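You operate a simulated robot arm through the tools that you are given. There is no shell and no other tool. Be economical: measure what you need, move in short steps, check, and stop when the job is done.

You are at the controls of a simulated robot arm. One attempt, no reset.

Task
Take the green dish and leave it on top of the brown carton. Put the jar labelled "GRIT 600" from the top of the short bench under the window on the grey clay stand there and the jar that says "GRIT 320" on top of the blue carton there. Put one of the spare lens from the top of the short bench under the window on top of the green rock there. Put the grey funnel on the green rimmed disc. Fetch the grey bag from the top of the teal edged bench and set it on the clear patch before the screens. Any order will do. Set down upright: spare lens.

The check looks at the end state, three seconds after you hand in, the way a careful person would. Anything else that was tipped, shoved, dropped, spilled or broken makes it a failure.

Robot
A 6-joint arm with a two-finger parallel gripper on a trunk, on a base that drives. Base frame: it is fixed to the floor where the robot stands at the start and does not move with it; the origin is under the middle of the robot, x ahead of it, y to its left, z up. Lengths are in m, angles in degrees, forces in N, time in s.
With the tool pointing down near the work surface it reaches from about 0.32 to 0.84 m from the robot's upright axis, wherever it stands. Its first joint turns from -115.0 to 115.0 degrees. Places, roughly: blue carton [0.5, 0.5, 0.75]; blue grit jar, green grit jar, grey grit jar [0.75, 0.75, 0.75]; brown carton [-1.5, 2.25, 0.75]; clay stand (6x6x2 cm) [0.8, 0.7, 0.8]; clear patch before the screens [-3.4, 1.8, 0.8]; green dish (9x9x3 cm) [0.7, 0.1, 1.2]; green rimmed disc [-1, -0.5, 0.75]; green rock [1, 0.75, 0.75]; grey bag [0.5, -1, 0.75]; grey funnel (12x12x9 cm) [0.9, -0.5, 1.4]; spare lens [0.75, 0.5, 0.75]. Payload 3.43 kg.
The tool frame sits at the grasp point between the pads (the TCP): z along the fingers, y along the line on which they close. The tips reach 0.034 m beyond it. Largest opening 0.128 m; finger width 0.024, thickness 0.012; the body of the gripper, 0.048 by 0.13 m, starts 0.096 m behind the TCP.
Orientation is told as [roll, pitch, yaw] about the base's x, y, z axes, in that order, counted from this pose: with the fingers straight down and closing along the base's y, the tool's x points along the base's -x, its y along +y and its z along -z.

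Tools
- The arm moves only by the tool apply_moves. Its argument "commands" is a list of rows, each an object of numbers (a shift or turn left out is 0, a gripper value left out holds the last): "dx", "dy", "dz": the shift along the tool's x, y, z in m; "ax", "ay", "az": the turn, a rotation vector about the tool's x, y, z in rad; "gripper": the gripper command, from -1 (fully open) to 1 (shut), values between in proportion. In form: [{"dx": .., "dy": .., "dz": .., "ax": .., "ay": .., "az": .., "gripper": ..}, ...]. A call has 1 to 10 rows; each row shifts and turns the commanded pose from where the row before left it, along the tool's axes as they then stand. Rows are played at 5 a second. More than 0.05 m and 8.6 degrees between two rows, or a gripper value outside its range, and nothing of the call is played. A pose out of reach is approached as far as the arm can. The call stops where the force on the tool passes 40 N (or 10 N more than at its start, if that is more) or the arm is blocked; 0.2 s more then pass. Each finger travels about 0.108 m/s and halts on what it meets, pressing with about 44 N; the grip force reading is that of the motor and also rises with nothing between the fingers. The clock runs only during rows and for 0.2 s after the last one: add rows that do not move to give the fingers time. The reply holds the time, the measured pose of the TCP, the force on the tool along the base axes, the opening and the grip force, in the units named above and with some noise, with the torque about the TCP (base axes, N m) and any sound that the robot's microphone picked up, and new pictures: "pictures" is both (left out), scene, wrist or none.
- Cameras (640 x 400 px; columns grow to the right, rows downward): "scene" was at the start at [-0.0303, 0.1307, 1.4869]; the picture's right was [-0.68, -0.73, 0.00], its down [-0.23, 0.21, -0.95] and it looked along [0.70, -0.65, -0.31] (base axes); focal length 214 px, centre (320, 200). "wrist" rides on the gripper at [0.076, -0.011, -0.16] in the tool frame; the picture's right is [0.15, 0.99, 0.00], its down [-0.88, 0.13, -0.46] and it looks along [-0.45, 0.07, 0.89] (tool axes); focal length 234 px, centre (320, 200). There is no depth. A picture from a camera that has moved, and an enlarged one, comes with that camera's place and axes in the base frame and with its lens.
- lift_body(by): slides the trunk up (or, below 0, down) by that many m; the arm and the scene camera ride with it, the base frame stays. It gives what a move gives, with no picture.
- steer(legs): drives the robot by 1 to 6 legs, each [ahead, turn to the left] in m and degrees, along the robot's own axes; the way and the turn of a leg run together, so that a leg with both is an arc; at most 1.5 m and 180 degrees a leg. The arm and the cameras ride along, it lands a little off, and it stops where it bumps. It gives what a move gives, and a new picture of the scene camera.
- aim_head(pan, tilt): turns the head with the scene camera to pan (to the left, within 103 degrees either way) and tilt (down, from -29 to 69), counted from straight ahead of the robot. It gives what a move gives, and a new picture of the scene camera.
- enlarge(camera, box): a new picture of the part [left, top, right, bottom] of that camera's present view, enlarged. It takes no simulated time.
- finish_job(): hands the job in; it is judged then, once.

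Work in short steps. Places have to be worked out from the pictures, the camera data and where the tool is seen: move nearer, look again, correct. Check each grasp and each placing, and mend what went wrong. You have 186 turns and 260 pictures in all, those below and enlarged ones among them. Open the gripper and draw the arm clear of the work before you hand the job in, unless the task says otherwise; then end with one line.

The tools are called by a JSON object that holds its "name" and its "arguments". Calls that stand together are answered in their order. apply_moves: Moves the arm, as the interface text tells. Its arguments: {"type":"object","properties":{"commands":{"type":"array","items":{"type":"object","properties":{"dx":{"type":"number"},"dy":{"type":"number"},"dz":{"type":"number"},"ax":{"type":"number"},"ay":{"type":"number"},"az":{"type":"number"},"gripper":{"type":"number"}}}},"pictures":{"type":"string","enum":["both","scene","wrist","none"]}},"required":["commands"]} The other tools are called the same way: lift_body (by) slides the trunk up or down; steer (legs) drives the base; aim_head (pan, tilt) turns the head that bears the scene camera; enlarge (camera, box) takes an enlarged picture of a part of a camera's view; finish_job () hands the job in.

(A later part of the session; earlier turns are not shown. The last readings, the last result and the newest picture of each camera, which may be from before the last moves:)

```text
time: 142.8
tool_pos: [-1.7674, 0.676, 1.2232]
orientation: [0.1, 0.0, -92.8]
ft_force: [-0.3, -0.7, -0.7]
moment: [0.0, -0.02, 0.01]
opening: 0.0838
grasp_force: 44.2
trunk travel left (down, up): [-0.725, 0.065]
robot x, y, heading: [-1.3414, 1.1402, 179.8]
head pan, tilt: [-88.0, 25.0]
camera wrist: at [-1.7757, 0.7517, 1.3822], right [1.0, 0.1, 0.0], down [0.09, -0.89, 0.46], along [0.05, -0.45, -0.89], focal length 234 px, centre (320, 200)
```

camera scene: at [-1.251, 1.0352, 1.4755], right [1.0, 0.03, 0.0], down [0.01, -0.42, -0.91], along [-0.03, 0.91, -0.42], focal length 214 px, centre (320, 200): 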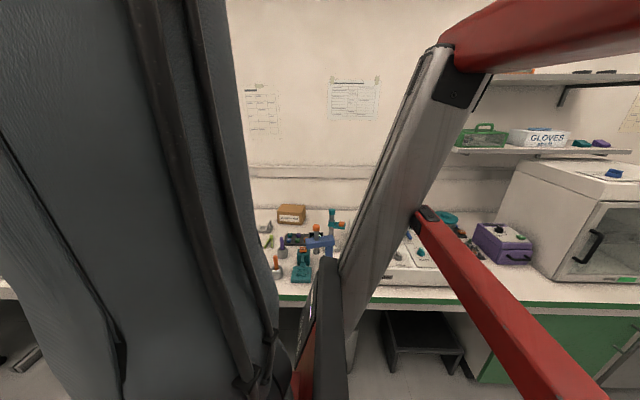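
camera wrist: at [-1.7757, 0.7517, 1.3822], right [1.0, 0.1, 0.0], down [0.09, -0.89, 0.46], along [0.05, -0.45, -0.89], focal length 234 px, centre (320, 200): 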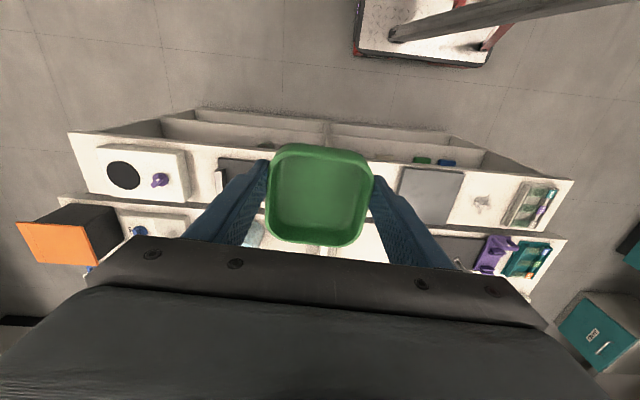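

Free gap between x≈-1.88 and -1.51, y 0.40–0.58. Move over (-1.69,0.49) and lower to 0.90.

{"name": "apply_moves", "arguments": {"commands": [{"dy": 0.03, "dx": -0.035}, {"dy": 0.025, "dx": -0.04}, {"dy": 0.02, "dx": -0.04}, {"dx": -0.04, "dz": 0.02}, {"dx": -0.027, "dz": 0.04}, {"dz": 0.05}, {"dz": 0.05}, {"dz": 0.05}, {"dz": 0.05}, {"dz": 0.05}], "pictures": "wrist"}}

```text
time: 145.0
tool_pos: [-1.6995, 0.4913, 0.9133]
orientation: [-0.1, -0.1, -92.8]
ft_force: [-0.2, 0.3, -0.2]
moment: [-0.03, 0.0, 0.03]
opening: 0.0838
grasp_force: 44.3
trunk travel left (down, up): [-0.725, 0.065]
robot x, y, heading: [-1.3406, 1.137, 179.7]
head pan, tilt: [-88.0, 25.0]
camera wrist: at [-1.7076, 0.5672, 1.0734], right [1.0, 0.1, 0.0], down [0.09, -0.89, 0.46], along [0.04, -0.45, -0.89], focal length 234 px, centre (320, 200)
```

wrist: 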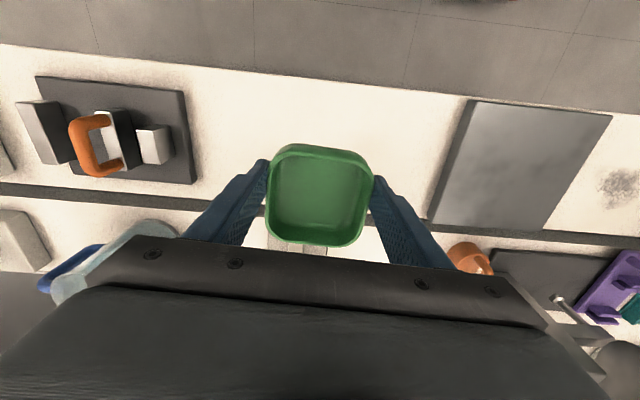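

Spot is clear. Lower to near contact then feel.

{"name": "apply_moves", "arguments": {"commands": [{"dz": 0.05}, {"dz": 0.04}, {"dz": 0.006}, {}], "pictures": "none"}}

{"name": "apply_moves", "arguments": {"commands": [{"dz": 0.004}, {"dz": 0.004}, {"dz": 0.003}, {}], "pictures": "none"}}

```text
time: 146.0
tool_pos: [-1.6992, 0.4913, 0.8143]
orientation: [0.1, 0.0, -92.7]
ft_force: [0.3, -0.3, -1.1]
moment: [0.01, 0.0, 0.0]
opening: 0.0838
grasp_force: 44.4
trunk travel left (down, up): [-0.725, 0.065]
robot x, y, heading: [-1.3429, 1.135, 179.8]
head pan, tilt: [-88.0, 25.0]
```

```text
time: 147.0
tool_pos: [-1.7, 0.4929, 0.8025]
orientation: [0.0, 0.0, -92.8]
ft_force: [-0.6, -0.6, -0.8]
moment: [0.0, 0.01, 0.03]
opening: 0.0839
grasp_force: 43.8
trunk travel left (down, up): [-0.725, 0.065]
robot x, y, heading: [-1.3391, 1.1406, 179.7]
head pan, tilt: [-88.0, 25.0]
```

{"name": "apply_moves", "arguments": {"commands": [{"dz": 0.002}, {"dz": 0.002}, {"dz": 0.002}, {}], "pictures": "none"}}

{"name": "apply_moves", "arguments": {"commands": [{"dz": 0.002}, {"dz": 0.002}, {"dz": 0.002}, {}], "pictures": "none"}}

```text
time: 148.0
tool_pos: [-1.6991, 0.491, 0.7988]
orientation: [0.0, -0.1, -92.8]
ft_force: [-0.5, 2.2, 15.3]
moment: [-0.78, -0.01, -0.04]
opening: 0.0837
grasp_force: 43.4
trunk travel left (down, up): [-0.725, 0.065]
robot x, y, heading: [-1.3414, 1.1381, 179.7]
head pan, tilt: [-88.0, 25.0]
```

```text
time: 148.6
tool_pos: [-1.6997, 0.4898, 0.7987]
orientation: [-0.1, -0.4, -92.9]
ft_force: [-0.4, -1.8, 10.3]
moment: [0.06, -0.36, -0.03]
opening: 0.0837
grasp_force: 43.9
trunk travel left (down, up): [-0.725, 0.065]
robot x, y, heading: [-1.3394, 1.1408, 179.8]
head pan, tilt: [-88.0, 25.0]
stopped in row 2: the force on the tool passed its limit at 44 N (the readings are from after the stop); the commanded pose is now the measured one
```

The dish is down (counter ≈0.759). Release, rise, and tilt the tool 33° outward.

{"name": "apply_moves", "arguments": {"commands": [{"dz": -0.001, "gripper": -0.55}, {"gripper": -0.75}, {}, {"dz": -0.04}, {"dz": -0.045}, {"ay": -0.145}, {"ay": -0.145}, {"ay": -0.145}, {"ay": -0.145}, {}], "pictures": "wrist"}}

```text
time: 150.8
tool_pos: [-1.6988, 0.4929, 0.884]
orientation: [-0.1, -33.5, -92.7]
ft_force: [0.0, 0.2, 0.3]
moment: [-0.01, 0.03, 0.0]
opening: 0.1121
grasp_force: 0.2
trunk travel left (down, up): [-0.725, 0.065]
robot x, y, heading: [-1.3389, 1.1401, 179.8]
head pan, tilt: [-88.0, 25.0]
camera wrist: at [-1.7031, 0.6432, 0.975], right [0.99, 0.07, -0.08], down [0.11, -0.49, 0.86], along [0.02, -0.87, -0.5], focal length 234 px, centre (320, 200)
```

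wrist: 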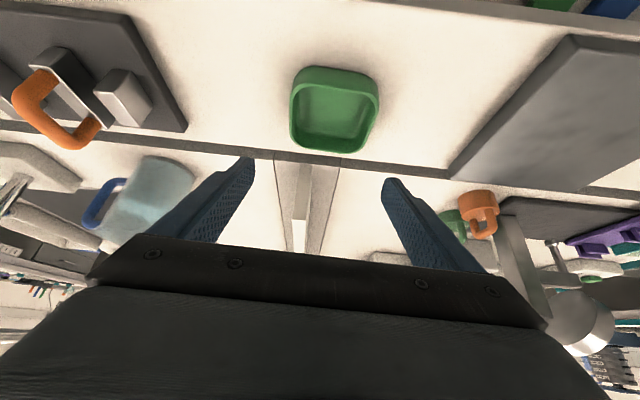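

Dish centre ≈(-1.694,0.482). Descend tilted around it and close.

{"name": "apply_moves", "arguments": {"commands": [{"dx": 0.017, "dy": 0.002, "dz": 0.038}, {"dx": 0.0175, "dy": 0.002, "dz": 0.0376}, {}, {"gripper": -0.4}, {"gripper": -0.1}, {"gripper": 0.0}, {}, {}], "pictures": "wrist"}}

```text
time: 152.6
tool_pos: [-1.6949, 0.4779, 0.8005]
orientation: [-0.1, -33.4, -92.8]
ft_force: [-0.6, -0.3, 0.9]
moment: [-0.01, 0.01, 0.04]
opening: 0.0838
grasp_force: 43.6
trunk travel left (down, up): [-0.725, 0.065]
robot x, y, heading: [-1.3439, 1.1376, 179.5]
head pan, tilt: [-88.0, 25.0]
camera wrist: at [-1.6998, 0.6289, 0.8921], right [0.99, 0.07, -0.08], down [0.11, -0.49, 0.86], along [0.02, -0.87, -0.49], focal length 234 px, centre (320, 200)
```

wrist: 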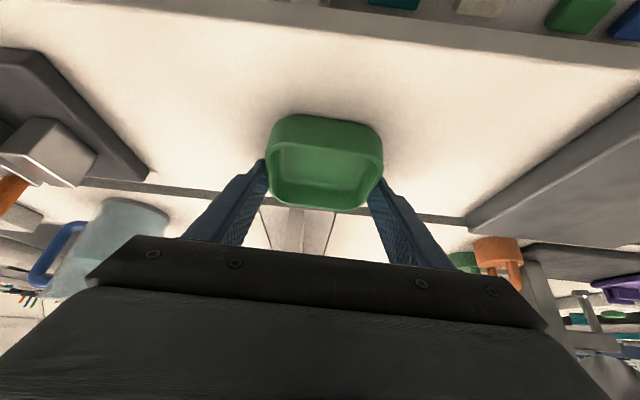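

Dish regripped tilted. Lift straight up in base, then pull in toward the robot.

{"name": "apply_moves", "arguments": {"commands": [{"dx": -0.0248, "dz": -0.0375}, {"dx": -0.0248, "dz": -0.0375}, {"dx": -0.0248, "dz": -0.0375}, {"dx": -0.0248, "dz": -0.0375}, {"dx": -0.0248, "dz": -0.0375}, {"dx": -0.0248, "dz": -0.0375}, {"dx": -0.0248, "dz": -0.0375}, {"dx": 0.0375, "dz": -0.0248}, {"dx": 0.0375, "dz": -0.0248}, {"dx": 0.0375, "dz": -0.0248}], "pictures": "wrist"}}

```text
time: 154.8
tool_pos: [-1.6904, 0.6094, 1.1151]
orientation: [0.0, -33.4, -92.8]
ft_force: [1.1, -0.4, -0.4]
moment: [0.03, -0.01, 0.01]
opening: 0.0837
grasp_force: 44.1
trunk travel left (down, up): [-0.725, 0.065]
robot x, y, heading: [-1.3416, 1.1427, 179.7]
head pan, tilt: [-88.0, 25.0]
camera wrist: at [-1.6943, 0.7606, 1.2064], right [0.99, 0.07, -0.08], down [0.11, -0.49, 0.86], along [0.02, -0.87, -0.5], focal length 234 px, centre (320, 200)
```

wrist: 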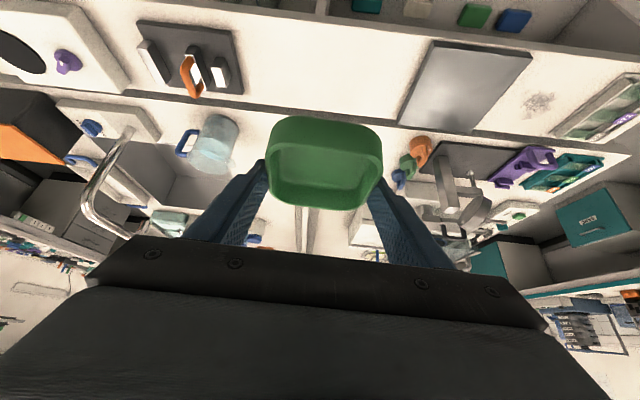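

Pull in more and raise, then turn the robot around so its left side faces the bench.

{"name": "apply_moves", "arguments": {"commands": [{"dx": 0.0375, "dz": -0.0248}, {"dx": 0.0375, "dz": -0.0248}, {"dx": 0.0375, "dz": -0.0248}, {"dx": -0.0248, "dz": -0.0375}, {"dx": -0.0248, "dz": -0.0375}, {"dx": -0.0248, "dz": -0.0375}, {}], "pictures": "none"}}

{"name": "steer", "arguments": {"legs": [[0.26, 0], [0, -180]]}}

{"name": "aim_head", "arguments": {"pan": 85, "tilt": 45}}

```text
time: 156.4
tool_pos: [-1.6862, 0.7481, 1.2515]
orientation: [0.0, -33.4, -92.9]
ft_force: [0.2, -0.5, 0.3]
moment: [0.01, 0.02, 0.02]
opening: 0.0837
grasp_force: 44.0
trunk travel left (down, up): [-0.725, 0.065]
robot x, y, heading: [-1.3385, 1.14, 179.7]
head pan, tilt: [-88.0, 25.0]
```

```text
time: 165.7
tool_pos: [-1.2292, 1.5106, 1.2496]
orientation: [-0.1, -33.4, 83.9]
ft_force: [-0.5, 0.2, -0.3]
moment: [0.01, -0.01, -0.01]
opening: 0.0838
grasp_force: 44.1
trunk travel left (down, up): [-0.725, 0.065]
robot x, y, heading: [-1.5992, 1.1393, -3.6]
head pan, tilt: [-88.0, 25.0]
camera scene: at [-1.6852, 1.2483, 1.4755], right [-1.0, 0.03, 0.0], down [0.01, 0.42, -0.91], along [-0.03, -0.91, -0.42], focal length 214 px, centre (320, 200)
```

scene: 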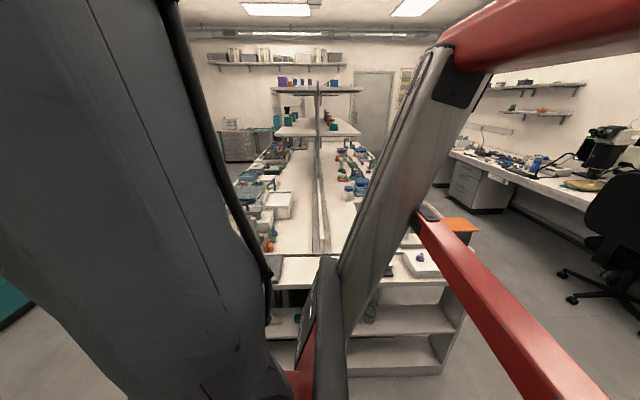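

```text
time: 168.3
tool_pos: [-1.2295, 1.5102, 1.2499]
orientation: [-0.1, -33.4, 83.8]
ft_force: [0.2, 0.3, -1.0]
moment: [0.03, -0.01, 0.0]
opening: 0.0838
grasp_force: 44.3
trunk travel left (down, up): [-0.725, 0.065]
robot x, y, heading: [-1.5966, 1.1392, -3.5]
head pan, tilt: [85.0, 45.0]
camera scene: at [-1.6702, 1.4208, 1.4449], right [0.99, -0.15, 0.0], down [-0.11, -0.7, -0.71], along [0.11, 0.7, -0.71], focal length 214 px, centre (320, 200)
```

scene: 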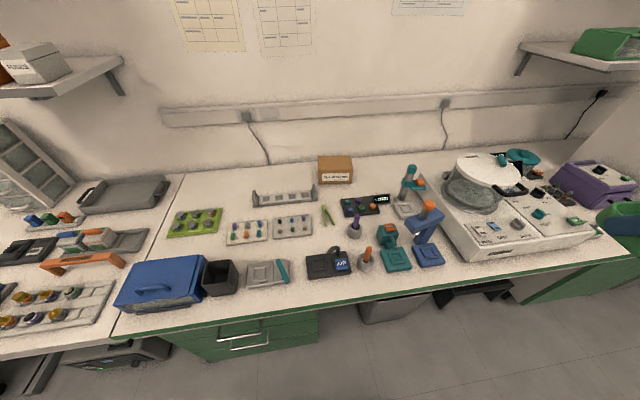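

Clear view of the bench. Enlarge the carton.

{"name": "enlarge", "arguments": {"camera": "scene", "box": [290, 130, 440, 230]}}

```text
4.00 times, centred on (365, 180) of scene
camera zoom: at [-1.6702, 1.4208, 1.4449], right [0.99, -0.15, 0.0], down [-0.11, -0.7, -0.71], along [0.11, 0.7, -0.71], focal length 858 px, centre (140, 280)
```

zoom: 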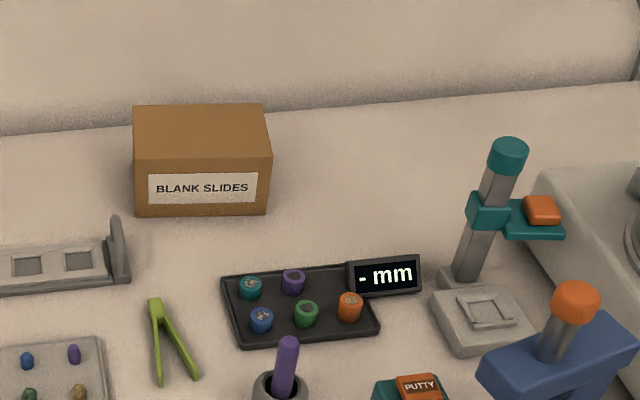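

Carton top: z≈0.844, y 2.20–2.30, centre (-1.466,2.252). Now move the base closer to the bench with a small-angle side step.

{"name": "steer", "arguments": {"legs": [[-0.42, 0], [0, 23.5], [0.47, 0], [0, -20]]}}

```text
time: 175.6
tool_pos: [-1.2358, 1.7098, 1.2517]
orientation: [-0.1, -33.5, 86.7]
ft_force: [0.2, -0.7, -1.3]
moment: [-0.02, 0.0, 0.04]
opening: 0.0837
grasp_force: 43.9
trunk travel left (down, up): [-0.725, 0.065]
robot x, y, heading: [-1.5842, 1.3217, -0.7]
head pan, tilt: [85.0, 45.0]
camera scene: at [-1.6726, 1.5968, 1.4449], right [0.99, -0.1, 0.0], down [-0.07, -0.7, -0.71], along [0.07, 0.7, -0.71], focal length 214 px, centre (320, 200)
```

scene: 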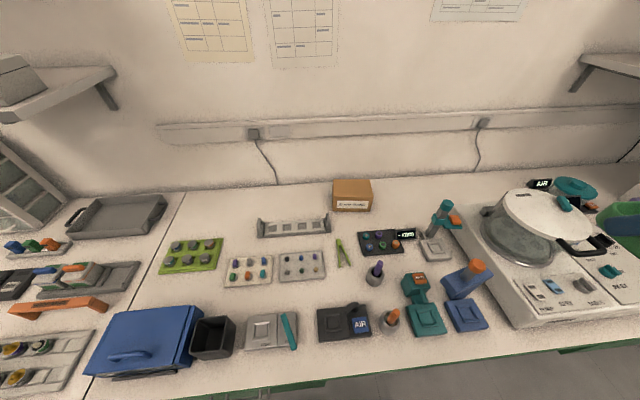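

Carton re-measured at (-1.467,2.248), top 0.843. I move the dish across and outward towards it in steps.

{"name": "apply_moves", "arguments": {"commands": [{"dy": 0.0437}, {"dy": 0.0437}, {"dy": 0.0437}, {"dy": 0.0437}, {"dy": 0.0437}, {"dy": 0.0435}, {"dx": -0.0262, "dz": 0.0402}, {"dx": -0.0262, "dz": 0.0402}, {"dx": -0.0262, "dz": 0.0402}, {"dx": -0.0262, "dz": 0.0402}], "pictures": "none"}}

{"name": "apply_moves", "arguments": {"commands": [{"dx": -0.0262, "dz": 0.0402}, {"dx": -0.0262, "dz": 0.0402}, {"dx": -0.0262, "dz": 0.0402}, {"dx": -0.0262, "dz": 0.0402}, {"dx": -0.0262, "dz": 0.0402}, {"dx": -0.0262, "dz": 0.0402}, {}], "pictures": "both"}}

```text
time: 177.8
tool_pos: [-1.4766, 1.923, 1.1667]
orientation: [-0.1, -33.5, 86.7]
ft_force: [-1.2, -1.2, 0.0]
moment: [0.04, -0.02, -0.01]
opening: 0.0835
grasp_force: 44.3
out of reach, approached as far as the arm can: row 5, 6
trunk travel left (down, up): [-0.725, 0.065]
robot x, y, heading: [-1.585, 1.3184, -0.8]
head pan, tilt: [85.0, 45.0]
```

```text
time: 179.4
tool_pos: [-1.4594, 2.1856, 1.0511]
orientation: [-0.1, -33.4, 86.7]
ft_force: [-0.2, -0.1, -0.6]
moment: [-0.01, 0.0, 0.02]
opening: 0.084
grasp_force: 44.0
trunk travel left (down, up): [-0.725, 0.065]
robot x, y, heading: [-1.5874, 1.3152, -0.8]
head pan, tilt: [85.0, 45.0]
camera scene: at [-1.6726, 1.5972, 1.4448], right [0.99, -0.1, 0.0], down [-0.07, -0.7, -0.71], along [0.07, 0.7, -0.71], focal length 214 px, centre (320, 200)
camera wrist: at [-1.4577, 2.0337, 1.143], right [-0.99, -0.06, -0.08], down [-0.1, 0.49, 0.86], along [-0.02, 0.87, -0.5], focal length 234 px, centre (320, 200)
```

scene: 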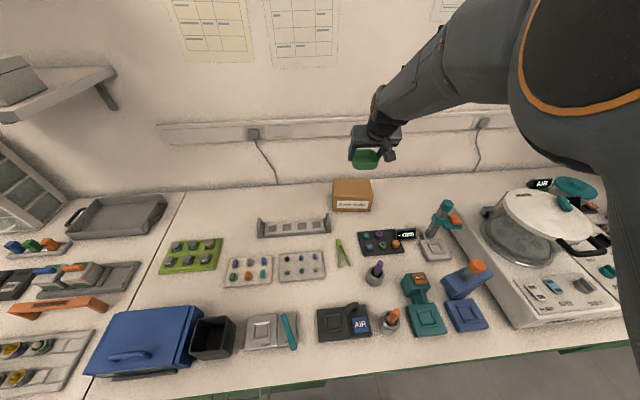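
wrist: 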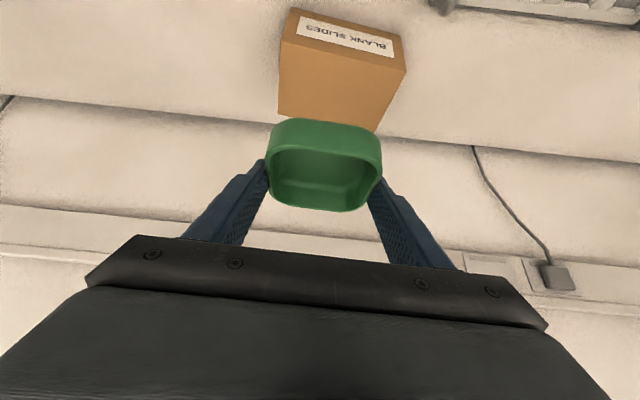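

Carton top centre from the wrist: (-1.470,2.247). Move over and lower to ≈1.5 cm above.

{"name": "apply_moves", "arguments": {"commands": [{"dx": 0.0071, "dy": 0.0036, "dz": 0.0403}, {"dx": 0.0071, "dy": 0.0036, "dz": 0.0403}, {"dx": 0.0071, "dy": 0.0036, "dz": 0.0403}, {"dx": 0.0071, "dy": 0.0036, "dz": 0.0403}, {}], "pictures": "both"}}

```text
time: 180.6
tool_pos: [-1.4772, 2.2513, 0.8994]
orientation: [-0.1, -33.4, 86.8]
ft_force: [-0.9, -0.1, 0.1]
moment: [0.01, 0.0, 0.0]
opening: 0.084
grasp_force: 43.9
trunk travel left (down, up): [-0.725, 0.065]
robot x, y, heading: [-1.589, 1.319, -0.7]
head pan, tilt: [85.0, 45.0]
camera scene: at [-1.6726, 1.5971, 1.4448], right [0.99, -0.1, 0.0], down [-0.07, -0.7, -0.71], along [0.07, 0.7, -0.71], focal length 214 px, centre (320, 200)
camera wrist: at [-1.4753, 2.0988, 0.9907], right [-0.99, -0.06, -0.08], down [-0.1, 0.49, 0.86], along [-0.02, 0.87, -0.5], focal length 234 px, centre (320, 200)
```

scene: 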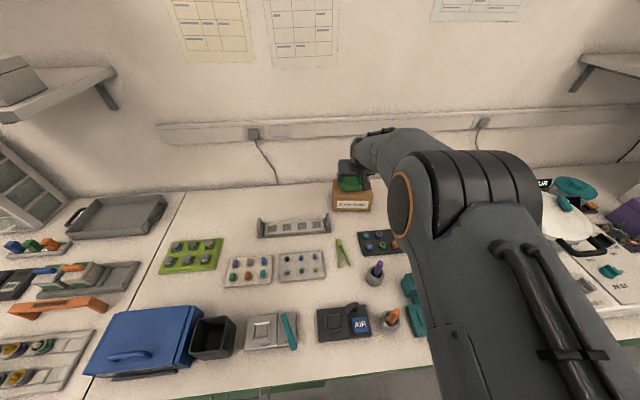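
wrist: 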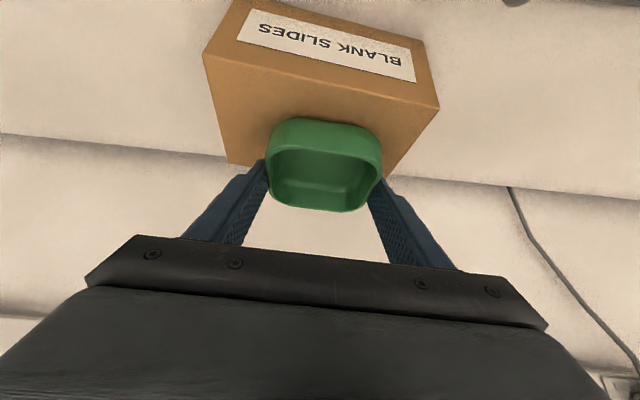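

Over the carton. Lower in small vertical steps until contact.

{"name": "apply_moves", "arguments": {"commands": [{"dx": 0.0044, "dy": -0.006, "dz": 0.0067}, {"dx": 0.0011, "dz": 0.0017}, {"dx": 0.0011, "dz": 0.0017}, {}], "pictures": "none"}}

{"name": "apply_moves", "arguments": {"commands": [{"dx": 0.0011, "dz": 0.0017}, {}, {}], "pictures": "none"}}

```text
time: 181.6
tool_pos: [-1.4691, 2.2521, 0.8904]
orientation: [-0.1, -33.8, 86.7]
ft_force: [-2.2, -0.3, 15.4]
moment: [-0.66, 0.24, -0.08]
opening: 0.0838
grasp_force: 44.2
trunk travel left (down, up): [-0.725, 0.065]
robot x, y, heading: [-1.5823, 1.3197, -0.6]
head pan, tilt: [85.0, 45.0]
```

```text
time: 182.4
tool_pos: [-1.4691, 2.2516, 0.8889]
orientation: [-0.2, -33.9, 86.7]
ft_force: [-1.1, 4.9, 34.4]
moment: [-0.2, 0.23, -0.02]
opening: 0.0838
grasp_force: 44.1
trunk travel left (down, up): [-0.725, 0.065]
robot x, y, heading: [-1.5848, 1.32, -0.8]
head pan, tilt: [85.0, 45.0]
```

Firm contact. Ease up 2 mm, open, and withdraw straight up.

{"name": "apply_moves", "arguments": {"commands": [{"dx": -0.0011, "dz": -0.0017}, {"gripper": -0.2}, {"gripper": -0.45}, {"gripper": -0.6}, {}, {"dx": -0.022, "dz": -0.0334}, {"dx": -0.022, "dz": -0.0334}, {"dx": -0.022, "dz": -0.0334}, {}], "pictures": "both"}}

```text
time: 184.4
tool_pos: [-1.4698, 2.2544, 1.0074]
orientation: [0.0, -33.4, 86.7]
ft_force: [1.1, 0.0, 0.4]
moment: [0.0, -0.02, -0.03]
opening: 0.1025
grasp_force: 0.0
trunk travel left (down, up): [-0.725, 0.065]
robot x, y, heading: [-1.5852, 1.3204, -0.5]
head pan, tilt: [85.0, 45.0]
camera scene: at [-1.6726, 1.5968, 1.4448], right [0.99, -0.1, 0.0], down [-0.07, -0.7, -0.71], along [0.07, 0.7, -0.71], focal length 214 px, centre (320, 200)
camera wrist: at [-1.4685, 2.102, 1.0997], right [-0.99, -0.06, -0.08], down [-0.1, 0.49, 0.86], along [-0.02, 0.87, -0.5], focal length 234 px, centre (320, 200)
```

scene: 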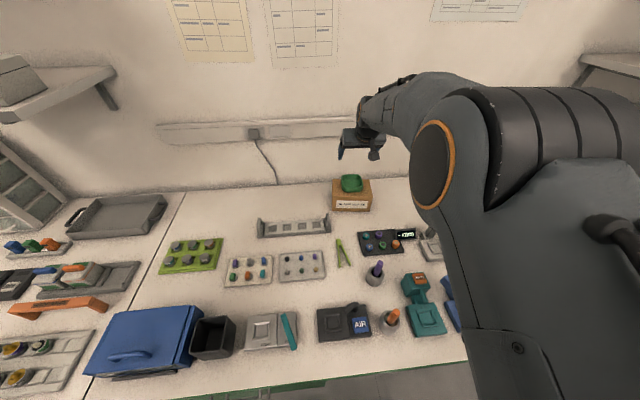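
wrist: 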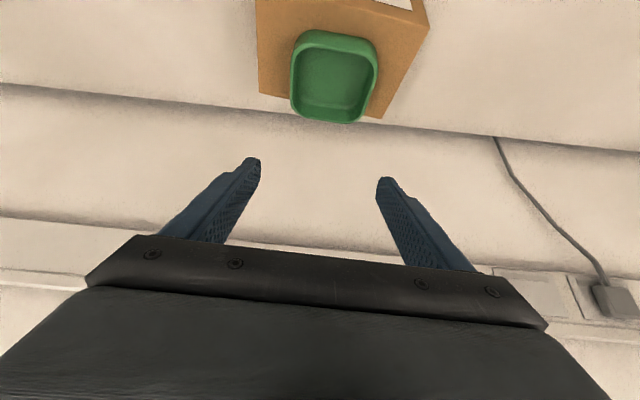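

Dish sits on the carton. Retract along the reverse path.

{"name": "apply_moves", "arguments": {"commands": [{"dx": 0.0262, "dz": -0.0402}, {"dx": 0.0262, "dz": -0.0402}, {"dx": 0.0262, "dz": -0.0402}, {"dx": 0.0262, "dz": -0.0402}, {"dx": 0.0262, "dz": -0.0402}, {"dx": 0.0262, "dz": -0.0402}, {"dx": 0.0262, "dz": -0.0402}, {"dx": 0.0262, "dz": -0.0402}, {"dx": 0.0262, "dz": -0.0402}, {"dx": 0.0262, "dz": -0.0402}], "pictures": "none"}}

{"name": "apply_moves", "arguments": {"commands": [{"dy": -0.045, "ay": 0.145}, {"dy": -0.045, "ay": 0.145}, {"dy": -0.045, "ay": 0.145}, {"dy": -0.045, "ay": 0.145}, {"dy": -0.045}, {"dy": -0.045}, {}], "pictures": "none"}}

```text
time: 186.6
tool_pos: [-1.4954, 1.8115, 1.2025]
orientation: [-0.2, -33.3, 86.6]
ft_force: [0.8, 0.6, -1.5]
moment: [-0.06, -0.01, 0.0]
opening: 0.1024
grasp_force: 0.1
trunk travel left (down, up): [-0.725, 0.065]
robot x, y, heading: [-1.5864, 1.3185, -0.9]
head pan, tilt: [85.0, 45.0]
```

```text
time: 188.2
tool_pos: [-1.2295, 1.7951, 1.2022]
orientation: [0.0, -0.1, 86.7]
ft_force: [0.9, 0.0, 0.6]
moment: [0.0, -0.02, -0.04]
opening: 0.1025
grasp_force: 0.0
trunk travel left (down, up): [-0.725, 0.065]
robot x, y, heading: [-1.5837, 1.3242, -0.9]
head pan, tilt: [85.0, 45.0]
```

Fold the arm to the front and rotate the tool back to zero yaw.

{"name": "apply_moves", "arguments": {"commands": [{"dx": 0.045, "dy": -0.01, "dz": -0.015}, {"dx": 0.045, "dy": -0.01, "dz": -0.015}, {"dx": 0.045, "dy": -0.01, "dz": -0.015}, {"dx": 0.045, "dy": -0.01, "dz": -0.015}, {"dx": 0.045, "dy": -0.01, "dz": -0.015}, {"dx": 0.045, "dy": -0.01, "dz": -0.015}, {"dx": 0.045, "dz": -0.015}, {"dx": 0.045, "dz": -0.015}, {"dx": 0.045, "dz": -0.015}, {"dx": 0.045, "dz": -0.015}], "pictures": "none"}}

{"name": "apply_moves", "arguments": {"commands": [{"az": 0.145}, {"az": 0.145}, {"az": 0.145}, {"az": 0.145}, {"az": 0.145}, {"az": 0.145}, {"az": 0.145}, {"az": 0.145}, {"az": 0.145}, {"az": 0.145}], "pictures": "none"}}

```text
time: 190.4
tool_pos: [-1.1926, 1.3469, 1.3471]
orientation: [0.0, -0.2, 86.8]
ft_force: [0.1, 0.8, 0.3]
moment: [-0.03, 0.02, 0.01]
opening: 0.1023
grasp_force: 0.1
trunk travel left (down, up): [-0.725, 0.065]
robot x, y, heading: [-1.5853, 1.319, -0.9]
head pan, tilt: [85.0, 45.0]
```

```text
time: 192.6
tool_pos: [-1.1918, 1.342, 1.3482]
orientation: [0.2, -0.2, 3.4]
ft_force: [-0.4, 0.9, -0.7]
moment: [-0.02, -0.01, -0.02]
opening: 0.1026
grasp_force: 0.0
trunk travel left (down, up): [-0.725, 0.065]
robot x, y, heading: [-1.5831, 1.3176, -0.5]
head pan, tilt: [85.0, 45.0]
```

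Drive out of the aisle to the spot in front of the funnel shelf.

{"name": "steer", "arguments": {"legs": [[1.1, 0], [0, -76], [1.5, 0], [0.28, 0], [0, 76]]}}

{"name": "aim_head", "arguments": {"pan": 5, "tilt": 15}}

{"name": "aim_head", "arguments": {"pan": -50, "tilt": 35}}

```text
time: 200.6
tool_pos: [-0.2388, 0.9901, 1.3474]
orientation: [0.2, 0.1, -51.3]
ft_force: [0.7, 0.0, -0.8]
moment: [0.01, -0.02, -0.02]
opening: 0.1023
grasp_force: 0.0
trunk travel left (down, up): [-0.725, 0.065]
robot x, y, heading: [-0.4828, 1.3044, -55.5]
head pan, tilt: [85.0, 45.0]
stopped in leg 2: the robot was blocked; the commanded pose is now the measured one
camera scene: at [-0.309, 1.5284, 1.4449], right [0.49, -0.87, 0.0], down [-0.62, -0.35, -0.71], along [0.62, 0.35, -0.71], focal length 214 px, centre (320, 200)
```

scene: 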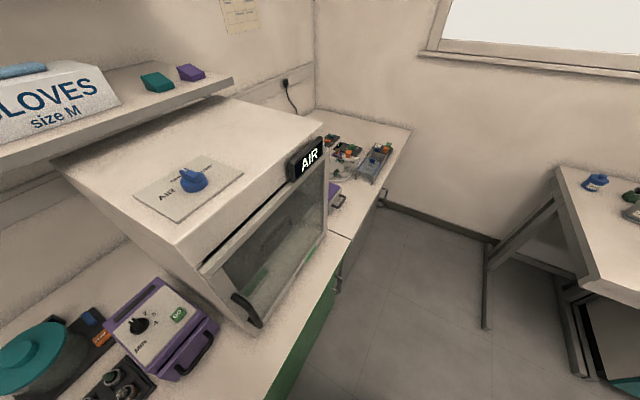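

```text
time: 202.1
tool_pos: [-0.2391, 0.9908, 1.3473]
orientation: [0.2, 0.0, -51.4]
ft_force: [-0.1, -0.8, -0.7]
moment: [0.04, -0.02, 0.02]
opening: 0.1023
grasp_force: 0.1
trunk travel left (down, up): [-0.725, 0.065]
robot x, y, heading: [-0.4828, 1.2997, -55.3]
head pan, tilt: [5.0, 15.0]
camera scene: at [-0.3201, 1.4163, 1.4917], right [-0.77, -0.64, 0.0], down [-0.17, 0.2, -0.97], along [0.61, -0.74, -0.26], focal length 214 px, centre (320, 200)
```

scene: 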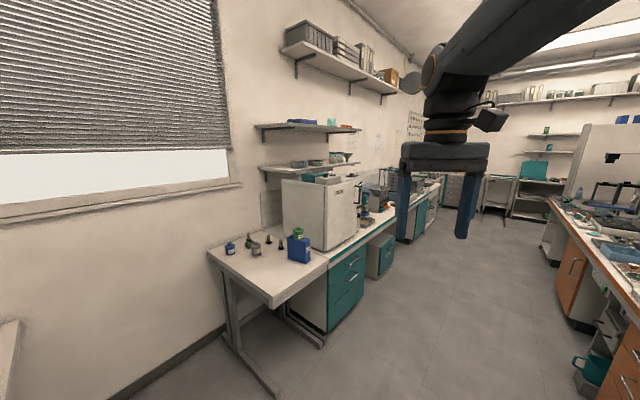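

```text
time: 203.4
tool_pos: [-0.2389, 0.99, 1.3474]
orientation: [0.2, 0.0, -51.2]
ft_force: [0.2, -0.2, 0.1]
moment: [-0.01, -0.02, -0.01]
opening: 0.1024
grasp_force: 0.1
trunk travel left (down, up): [-0.725, 0.065]
robot x, y, heading: [-0.4867, 1.3017, -55.3]
head pan, tilt: [-50.0, 35.0]
camera scene: at [-0.403, 1.4035, 1.4597], right [-0.96, 0.27, 0.0], down [0.15, 0.55, -0.82], along [-0.22, -0.79, -0.57], focal length 214 px, centre (320, 200)
```

scene: 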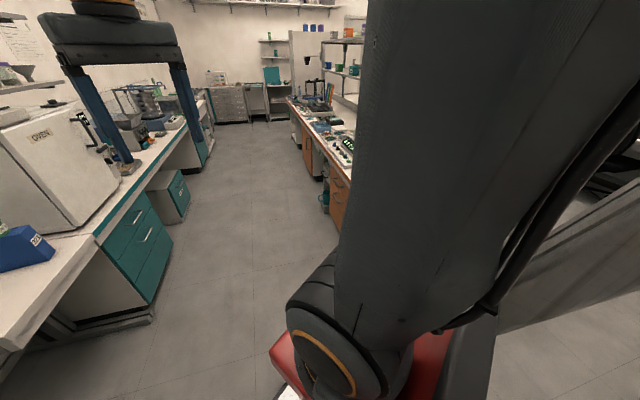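

A rear corner was blocked while turning; drive forward first to free it, then continue.

{"name": "steer", "arguments": {"legs": [[0.35, 0], [0, -27.4], [1.47, 0], [0, 82]]}}

{"name": "aim_head", "arguments": {"pan": 5, "tilt": 15}}

{"name": "aim_head", "arguments": {"pan": -50, "tilt": 35}}

```text
time: 217.6
tool_pos: [0.2513, -0.468, 1.3495]
orientation: [0.1, -0.1, 1.7]
ft_force: [-0.7, 0.4, 0.1]
moment: [-0.01, -0.03, 0.01]
opening: 0.1027
grasp_force: 0.0
trunk travel left (down, up): [-0.725, 0.065]
robot x, y, heading: [-0.141, -0.4801, -2.7]
head pan, tilt: [-50.0, 35.0]
camera scene: at [-0.1796, -0.3493, 1.4597], right [-0.79, -0.61, 0.0], down [-0.35, 0.46, -0.82], along [0.5, -0.65, -0.57], focal length 214 px, centre (320, 200)
```

scene: 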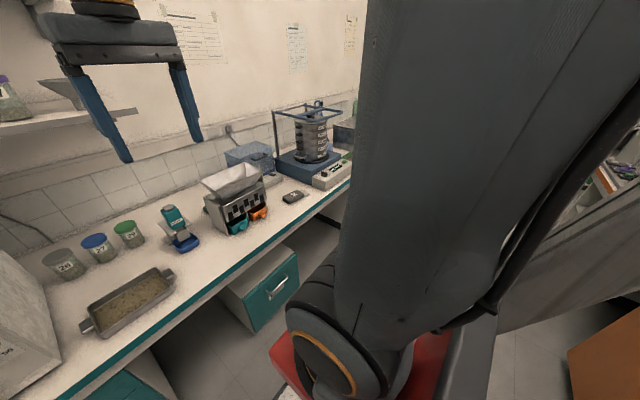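

```text
time: 218.8
tool_pos: [0.2516, -0.468, 1.3473]
orientation: [0.1, 0.1, 1.7]
ft_force: [-0.5, -0.6, 0.1]
moment: [0.0, 0.03, 0.0]
opening: 0.1024
grasp_force: 0.0
trunk travel left (down, up): [-0.725, 0.065]
robot x, y, heading: [-0.1447, -0.476, -2.7]
head pan, tilt: [5.0, 15.0]
camera scene: at [-0.1399, -0.2754, 1.4917], right [0.04, -1.0, 0.0], down [-0.26, -0.01, -0.97], along [0.96, 0.04, -0.26], focal length 214 px, centre (320, 200)
```

scene: 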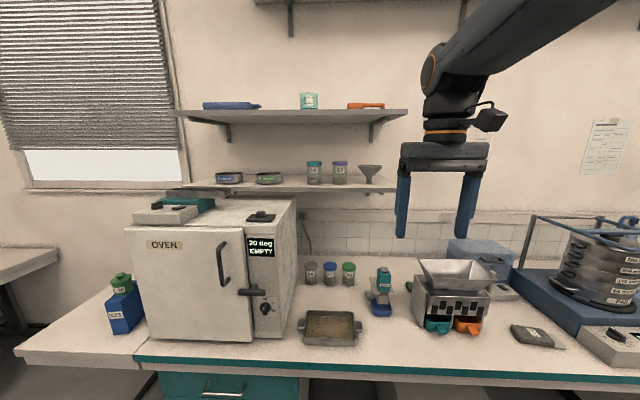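

```text
time: 220.1
tool_pos: [0.2509, -0.4671, 1.3469]
orientation: [0.2, 0.0, 1.7]
ft_force: [-0.3, 0.9, -0.4]
moment: [0.01, -0.05, 0.01]
opening: 0.1026
grasp_force: 0.0
trunk travel left (down, up): [-0.725, 0.065]
robot x, y, heading: [-0.1464, -0.4742, -2.5]
head pan, tilt: [-50.0, 35.0]
camera scene: at [-0.1796, -0.3492, 1.4597], right [-0.79, -0.61, 0.0], down [-0.35, 0.45, -0.82], along [0.5, -0.65, -0.57], focal length 214 px, centre (320, 200)
```

scene: 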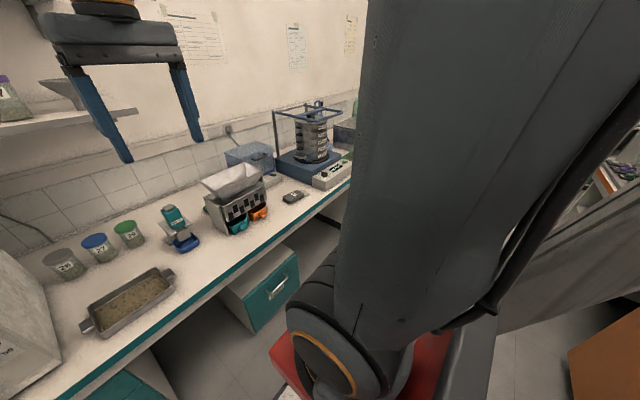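

Zoom on the funnel on the shelf and the grey item on the bench.

{"name": "enlarge", "arguments": {"camera": "scene", "box": [250, 170, 350, 230]}}

{"name": "aim_head", "arguments": {"pan": 0, "tilt": 5}}

{"name": "enlarge", "arguments": {"camera": "scene", "box": [270, 150, 410, 240]}}

```text
6.40 times, centred on (300, 200) of scene
camera zoom: at [-0.1796, -0.3492, 1.4597], right [-0.79, -0.61, 0.0], down [-0.35, 0.45, -0.82], along [0.5, -0.65, -0.57], focal length 1373 px, centre (448, 200)
```

zoom: 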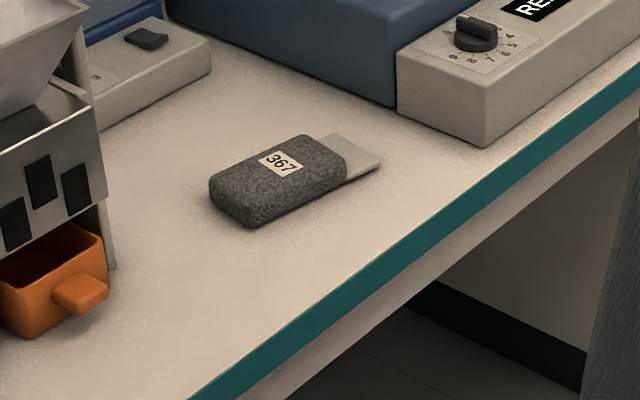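

```text
time: 221.2
tool_pos: [0.2508, -0.4678, 1.3478]
orientation: [0.2, 0.1, 1.8]
ft_force: [-0.1, 0.5, 0.5]
moment: [-0.01, -0.04, 0.01]
opening: 0.1022
grasp_force: 0.1
trunk travel left (down, up): [-0.725, 0.065]
robot x, y, heading: [-0.1409, -0.4778, -2.8]
head pan, tilt: [0.0, 5.0]
camera scene: at [-0.1415, -0.2835, 1.5079], right [-0.04, -1.0, 0.0], down [-0.09, 0.0, -1.0], along [1.0, -0.04, -0.09], focal length 214 px, centre (320, 200)
```

scene: 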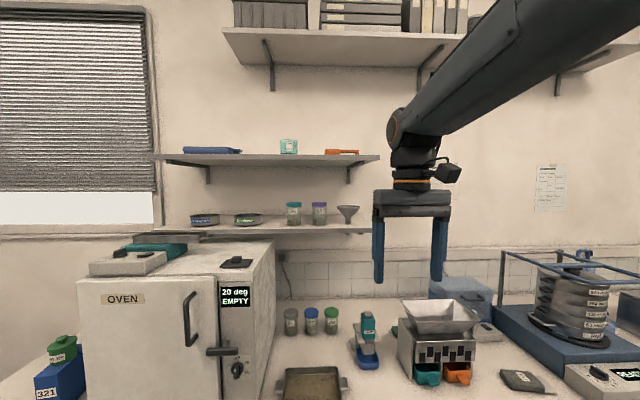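

```text
4.44 times, centred on (340, 195) of scene
camera zoom: at [-0.1415, -0.2835, 1.5079], right [-0.04, -1.0, 0.0], down [-0.09, 0.0, -1.0], along [1.0, -0.04, -0.09], focal length 953 px, centre (231, 222)
```

zoom: 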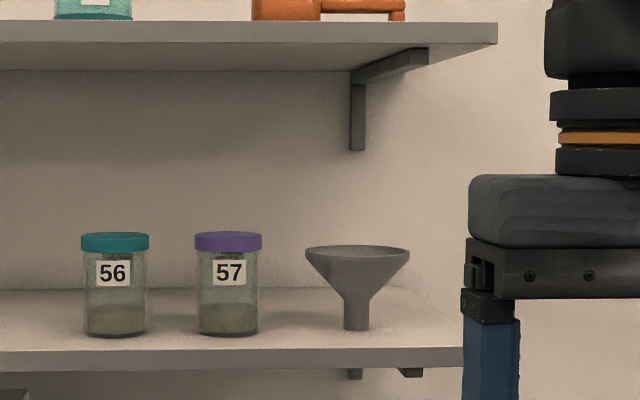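

The funnel stands on its stem at ≈(0.94,-0.47), shelf ≈1.29, so a horizontal stem grip is natural. Before choosing, I check the disc area by turning the robot.

{"name": "steer", "arguments": {"legs": [[0, 90]]}}

{"name": "aim_head", "arguments": {"pan": 88, "tilt": 45}}

{"name": "enlarge", "arguments": {"camera": "scene", "box": [160, 60, 480, 260]}}

```text
time: 225.4
tool_pos: [-0.142, -0.0827, 1.3472]
orientation: [0.1, 0.0, 90.2]
ft_force: [-0.5, 0.0, 0.4]
moment: [-0.01, 0.01, 0.0]
opening: 0.1026
grasp_force: 0.0
trunk travel left (down, up): [-0.725, 0.065]
robot x, y, heading: [-0.1425, -0.479, 85.9]
head pan, tilt: [0.0, 5.0]
camera scene: at [-0.3409, -0.469, 1.5079], right [1.0, -0.07, 0.0], down [-0.01, -0.09, -1.0], along [0.07, 0.99, -0.09], focal length 214 px, centre (320, 200)
```

scene: 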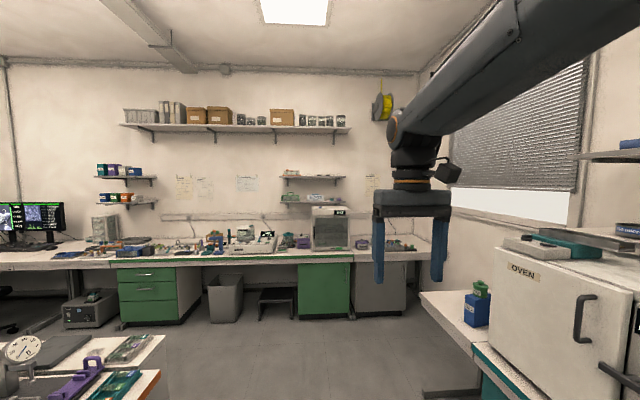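

```text
time: 227.0
tool_pos: [-0.1432, -0.0827, 1.3475]
orientation: [0.2, 0.0, 90.2]
ft_force: [-1.2, -0.8, -0.2]
moment: [0.0, 0.02, -0.02]
opening: 0.1023
grasp_force: 0.1
trunk travel left (down, up): [-0.725, 0.065]
robot x, y, heading: [-0.1429, -0.4743, 86.1]
head pan, tilt: [88.0, 45.0]
camera scene: at [-0.4281, -0.5522, 1.4449], right [0.1, 0.99, 0.0], down [0.7, -0.07, -0.71], along [-0.7, 0.07, -0.71], focal length 214 px, centre (320, 200)
```

scene: 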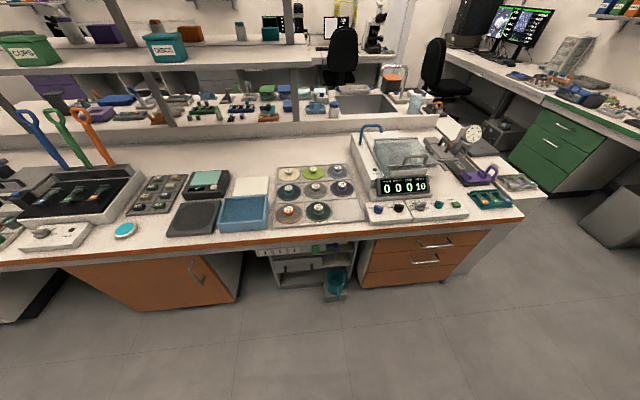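

```text
2.00 times, centred on (320, 160) of scene
camera zoom: at [-0.4281, -0.5522, 1.4449], right [0.1, 0.99, 0.0], down [0.7, -0.07, -0.71], along [-0.7, 0.07, -0.71], focal length 429 px, centre (320, 280)
```

zoom: 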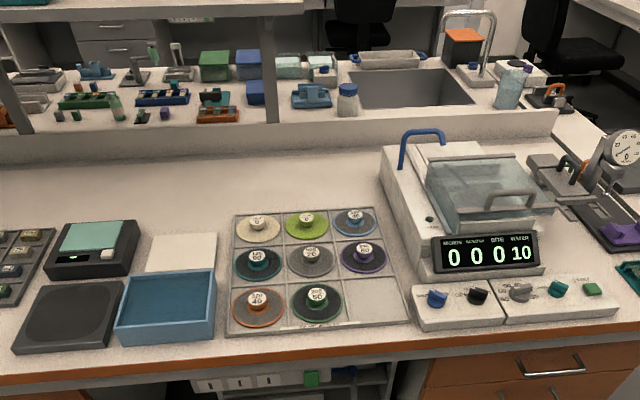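

The 3×3 disc tray: bottom-middle disc with green rim at ≈(-1.035,-0.50). Zoom in.

{"name": "enlarge", "arguments": {"camera": "scene", "box": [270, 155, 370, 230]}}

```text
5.33 times, centred on (320, 192) of scene
camera zoom: at [-0.4281, -0.5522, 1.4449], right [0.1, 0.99, 0.0], down [0.7, -0.07, -0.71], along [-0.7, 0.07, -0.71], focal length 1144 px, centre (320, 240)
```

zoom: 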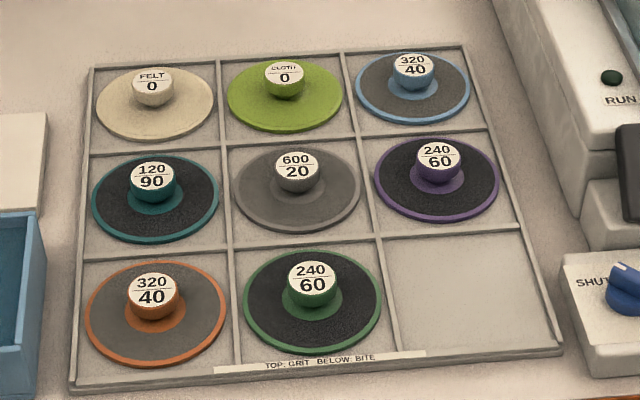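

The green-rimmed disc (240/60) has a flat hub on top, ≈4 cm: the funnel's 3 cm stem can stand on it. I face the shelf again and flip the tool 180° so the camera will be on top when horizontal.

{"name": "steer", "arguments": {"legs": [[0, -87.5]]}}

{"name": "apply_moves", "arguments": {"commands": [{"az": -0.14}, {"az": -0.14}, {"az": -0.14}, {"az": -0.14}, {"az": -0.14}, {"az": -0.14}, {"az": -0.14}, {"az": -0.14}, {"az": -0.14}, {"az": -0.14}], "pictures": "none"}}

{"name": "apply_moves", "arguments": {"commands": [{"az": -0.14}, {"az": -0.14}, {"az": -0.14}, {"az": -0.14}, {"az": -0.14}, {"az": -0.14}, {"az": -0.14}, {"az": -0.14}, {"az": -0.14}, {"az": -0.14}], "pictures": "none"}}

```text
time: 231.1
tool_pos: [0.2491, -0.4518, 1.3478]
orientation: [0.2, -0.2, 4.1]
ft_force: [0.9, 0.1, 0.4]
moment: [0.01, 0.0, 0.0]
opening: 0.1022
grasp_force: 0.0
trunk travel left (down, up): [-0.725, 0.065]
robot x, y, heading: [-0.1466, -0.4738, -0.0]
head pan, tilt: [88.0, 45.0]
camera scene: at [-0.2389, -0.2021, 1.4449], right [1.0, -0.04, 0.0], down [-0.02, -0.71, -0.71], along [0.02, 0.71, -0.71], focal length 214 px, centre (320, 200)
```

scene: 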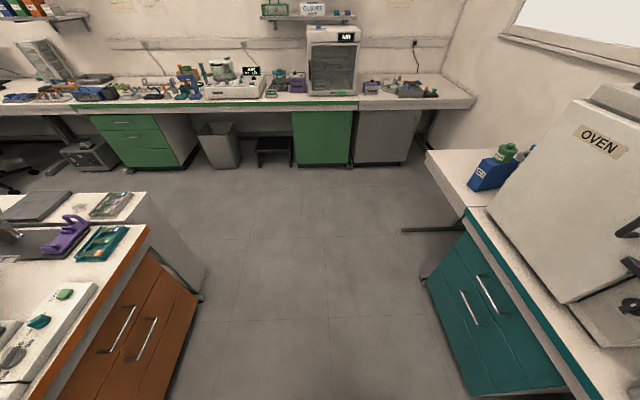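

```text
time: 233.3
tool_pos: [0.2503, -0.4518, 1.3459]
orientation: [0.0, -0.2, 84.5]
ft_force: [0.3, 0.2, -0.2]
moment: [-0.01, 0.03, 0.02]
opening: 0.1024
grasp_force: 0.0
trunk travel left (down, up): [-0.725, 0.065]
robot x, y, heading: [-0.1422, -0.4791, -0.0]
head pan, tilt: [88.0, 45.0]
```

```text
time: 235.5
tool_pos: [0.2487, -0.4522, 1.3469]
orientation: [-0.2, 0.0, 164.7]
ft_force: [0.3, 0.6, -0.2]
moment: [-0.02, 0.0, -0.02]
opening: 0.1025
grasp_force: 0.1
trunk travel left (down, up): [-0.725, 0.065]
robot x, y, heading: [-0.1451, -0.4751, -0.0]
head pan, tilt: [88.0, 45.0]
```

Finish the 180° flip, extend ahead and begin tilting to horizontal.

{"name": "apply_moves", "arguments": {"commands": [{"az": -0.1335}, {"az": -0.1335}, {"dx": 0.05}, {"dx": 0.05}, {"dx": 0.05}, {"dx": 0.05}, {"dx": 0.05}, {"ay": 0.1428}, {"ay": 0.1428}, {"ay": 0.1428}], "pictures": "none"}}

{"name": "apply_moves", "arguments": {"commands": [{"ay": 0.1428}, {"ay": 0.1428}, {"ay": 0.1428}, {"ay": 0.1428}, {"ay": 0.1428}, {"ay": 0.1428}, {"ay": 0.1428}, {"ay": 0.1428}, {}], "pictures": "wrist"}}

```text
time: 237.7
tool_pos: [0.4971, -0.4017, 1.347]
orientation: [-0.1, 24.8, 179.8]
ft_force: [0.2, -0.1, 0.4]
moment: [0.0, 0.05, -0.02]
opening: 0.1023
grasp_force: 0.1
out of reach, approached as far as the arm can: row 2, 3, 4, 5, 6, 7
trunk travel left (down, up): [-0.725, 0.065]
robot x, y, heading: [-0.1448, -0.4753, -0.2]
head pan, tilt: [88.0, 45.0]
```

```text
time: 239.7
tool_pos: [0.4961, -0.4009, 1.3465]
orientation: [-102.5, 89.9, 77.3]
ft_force: [0.1, 0.4, 0.2]
moment: [-0.01, 0.01, -0.01]
opening: 0.1024
grasp_force: 0.1
trunk travel left (down, up): [-0.725, 0.065]
robot x, y, heading: [-0.1438, -0.4763, 0.0]
head pan, tilt: [88.0, 45.0]
camera wrist: at [0.3344, -0.3905, 1.4227], right [0.0, -0.99, 0.14], down [-0.46, -0.13, -0.88], along [0.89, -0.07, -0.45], focal length 234 px, centre (320, 200)
```

wrist: 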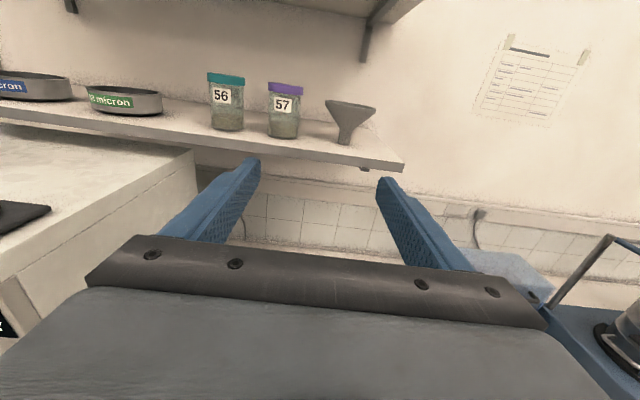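

Funnel triangulated at (0.935,-0.471), shelf top 1.289, shelf front x≈0.84. I drive 0.14 m closer and align height and side.

{"name": "steer", "arguments": {"legs": [[0.14, 0]]}}

{"name": "apply_moves", "arguments": {"commands": [{"dy": 0.035, "dx": -0.02}, {"dy": 0.035, "dx": -0.018}, {"dz": 0.04}, {"dz": 0.04}, {}], "pictures": "wrist"}}

```text
time: 241.0
tool_pos: [0.6281, -0.401, 1.3476]
orientation: [-90.0, 89.8, 89.7]
ft_force: [-0.7, -0.1, 0.6]
moment: [0.0, 0.02, 0.04]
opening: 0.1024
grasp_force: 0.0
trunk travel left (down, up): [-0.725, 0.065]
robot x, y, heading: [-0.0086, -0.4775, 0.2]
head pan, tilt: [88.0, 45.0]
camera scene: at [-0.1049, -0.2022, 1.4449], right [1.0, -0.03, 0.0], down [-0.02, -0.71, -0.71], along [0.02, 0.71, -0.71], focal length 214 px, centre (320, 200)
```

scene: 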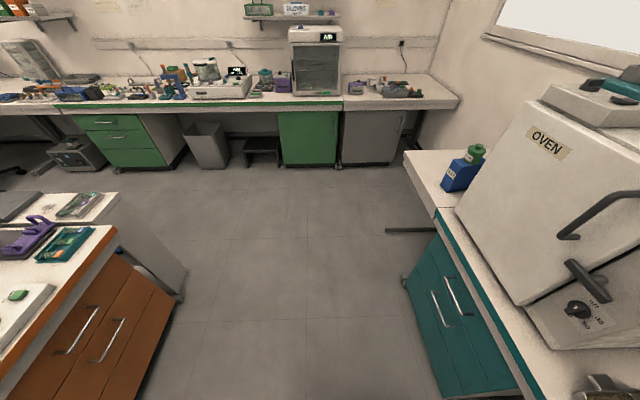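

```text
time: 242.2
tool_pos: [0.7006, -0.3923, 1.3225]
orientation: [-59.2, 89.9, 120.0]
ft_force: [0.3, 0.4, -0.2]
moment: [0.03, 0.0, 0.0]
opening: 0.1026
grasp_force: 0.1
out of reach, approached as far as the arm can: row 1, 2, 3, 4
trunk travel left (down, up): [-0.725, 0.065]
robot x, y, heading: [-0.0119, -0.4776, 0.1]
head pan, tilt: [88.0, 45.0]
camera wrist: at [0.5399, -0.3796, 1.3986], right [-0.01, -0.99, 0.14], down [-0.46, -0.12, -0.88], along [0.89, -0.08, -0.45], focal length 234 px, centre (320, 200)
```

wrist: 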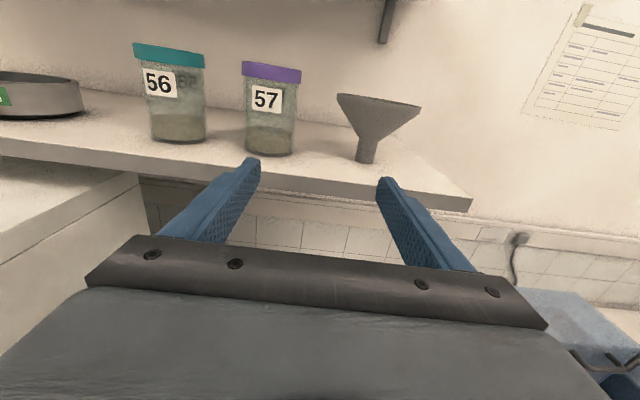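

Sideways motion is joint-limited at zero yaw; yawing the tool with the arm should help. I yaw 10° clockwise (about vertical).

{"name": "apply_moves", "arguments": {"commands": [{"ax": -0.0875}, {"ax": -0.0875}, {}], "pictures": "none"}}

```text
time: 243.0
tool_pos: [0.6981, -0.3933, 1.3225]
orientation: [-82.4, 89.9, 87.3]
ft_force: [-0.1, 0.6, 0.3]
moment: [0.0, 0.0, 0.0]
opening: 0.1025
grasp_force: 0.0
trunk travel left (down, up): [-0.725, 0.065]
robot x, y, heading: [-0.0097, -0.4787, 0.0]
head pan, tilt: [88.0, 45.0]
```

Test a sideways step now.

{"name": "apply_moves", "arguments": {"commands": [{"dy": 0.03}, {"dy": 0.03}, {}], "pictures": "wrist"}}

```text
time: 243.8
tool_pos: [0.6895, -0.451, 1.3234]
orientation: [-75.0, 89.8, 94.9]
ft_force: [-0.1, 1.0, -0.2]
moment: [-0.01, 0.0, -0.01]
opening: 0.1025
grasp_force: 0.1
trunk travel left (down, up): [-0.725, 0.065]
robot x, y, heading: [-0.0062, -0.4798, 0.0]
head pan, tilt: [88.0, 45.0]
camera wrist: at [0.5337, -0.412, 1.3995], right [-0.18, -0.97, 0.14], down [-0.47, -0.04, -0.88], along [0.86, -0.22, -0.45], focal length 234 px, centre (320, 200)
```

wrist: 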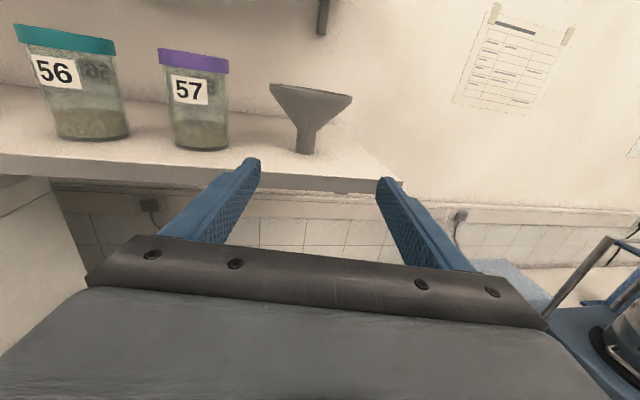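

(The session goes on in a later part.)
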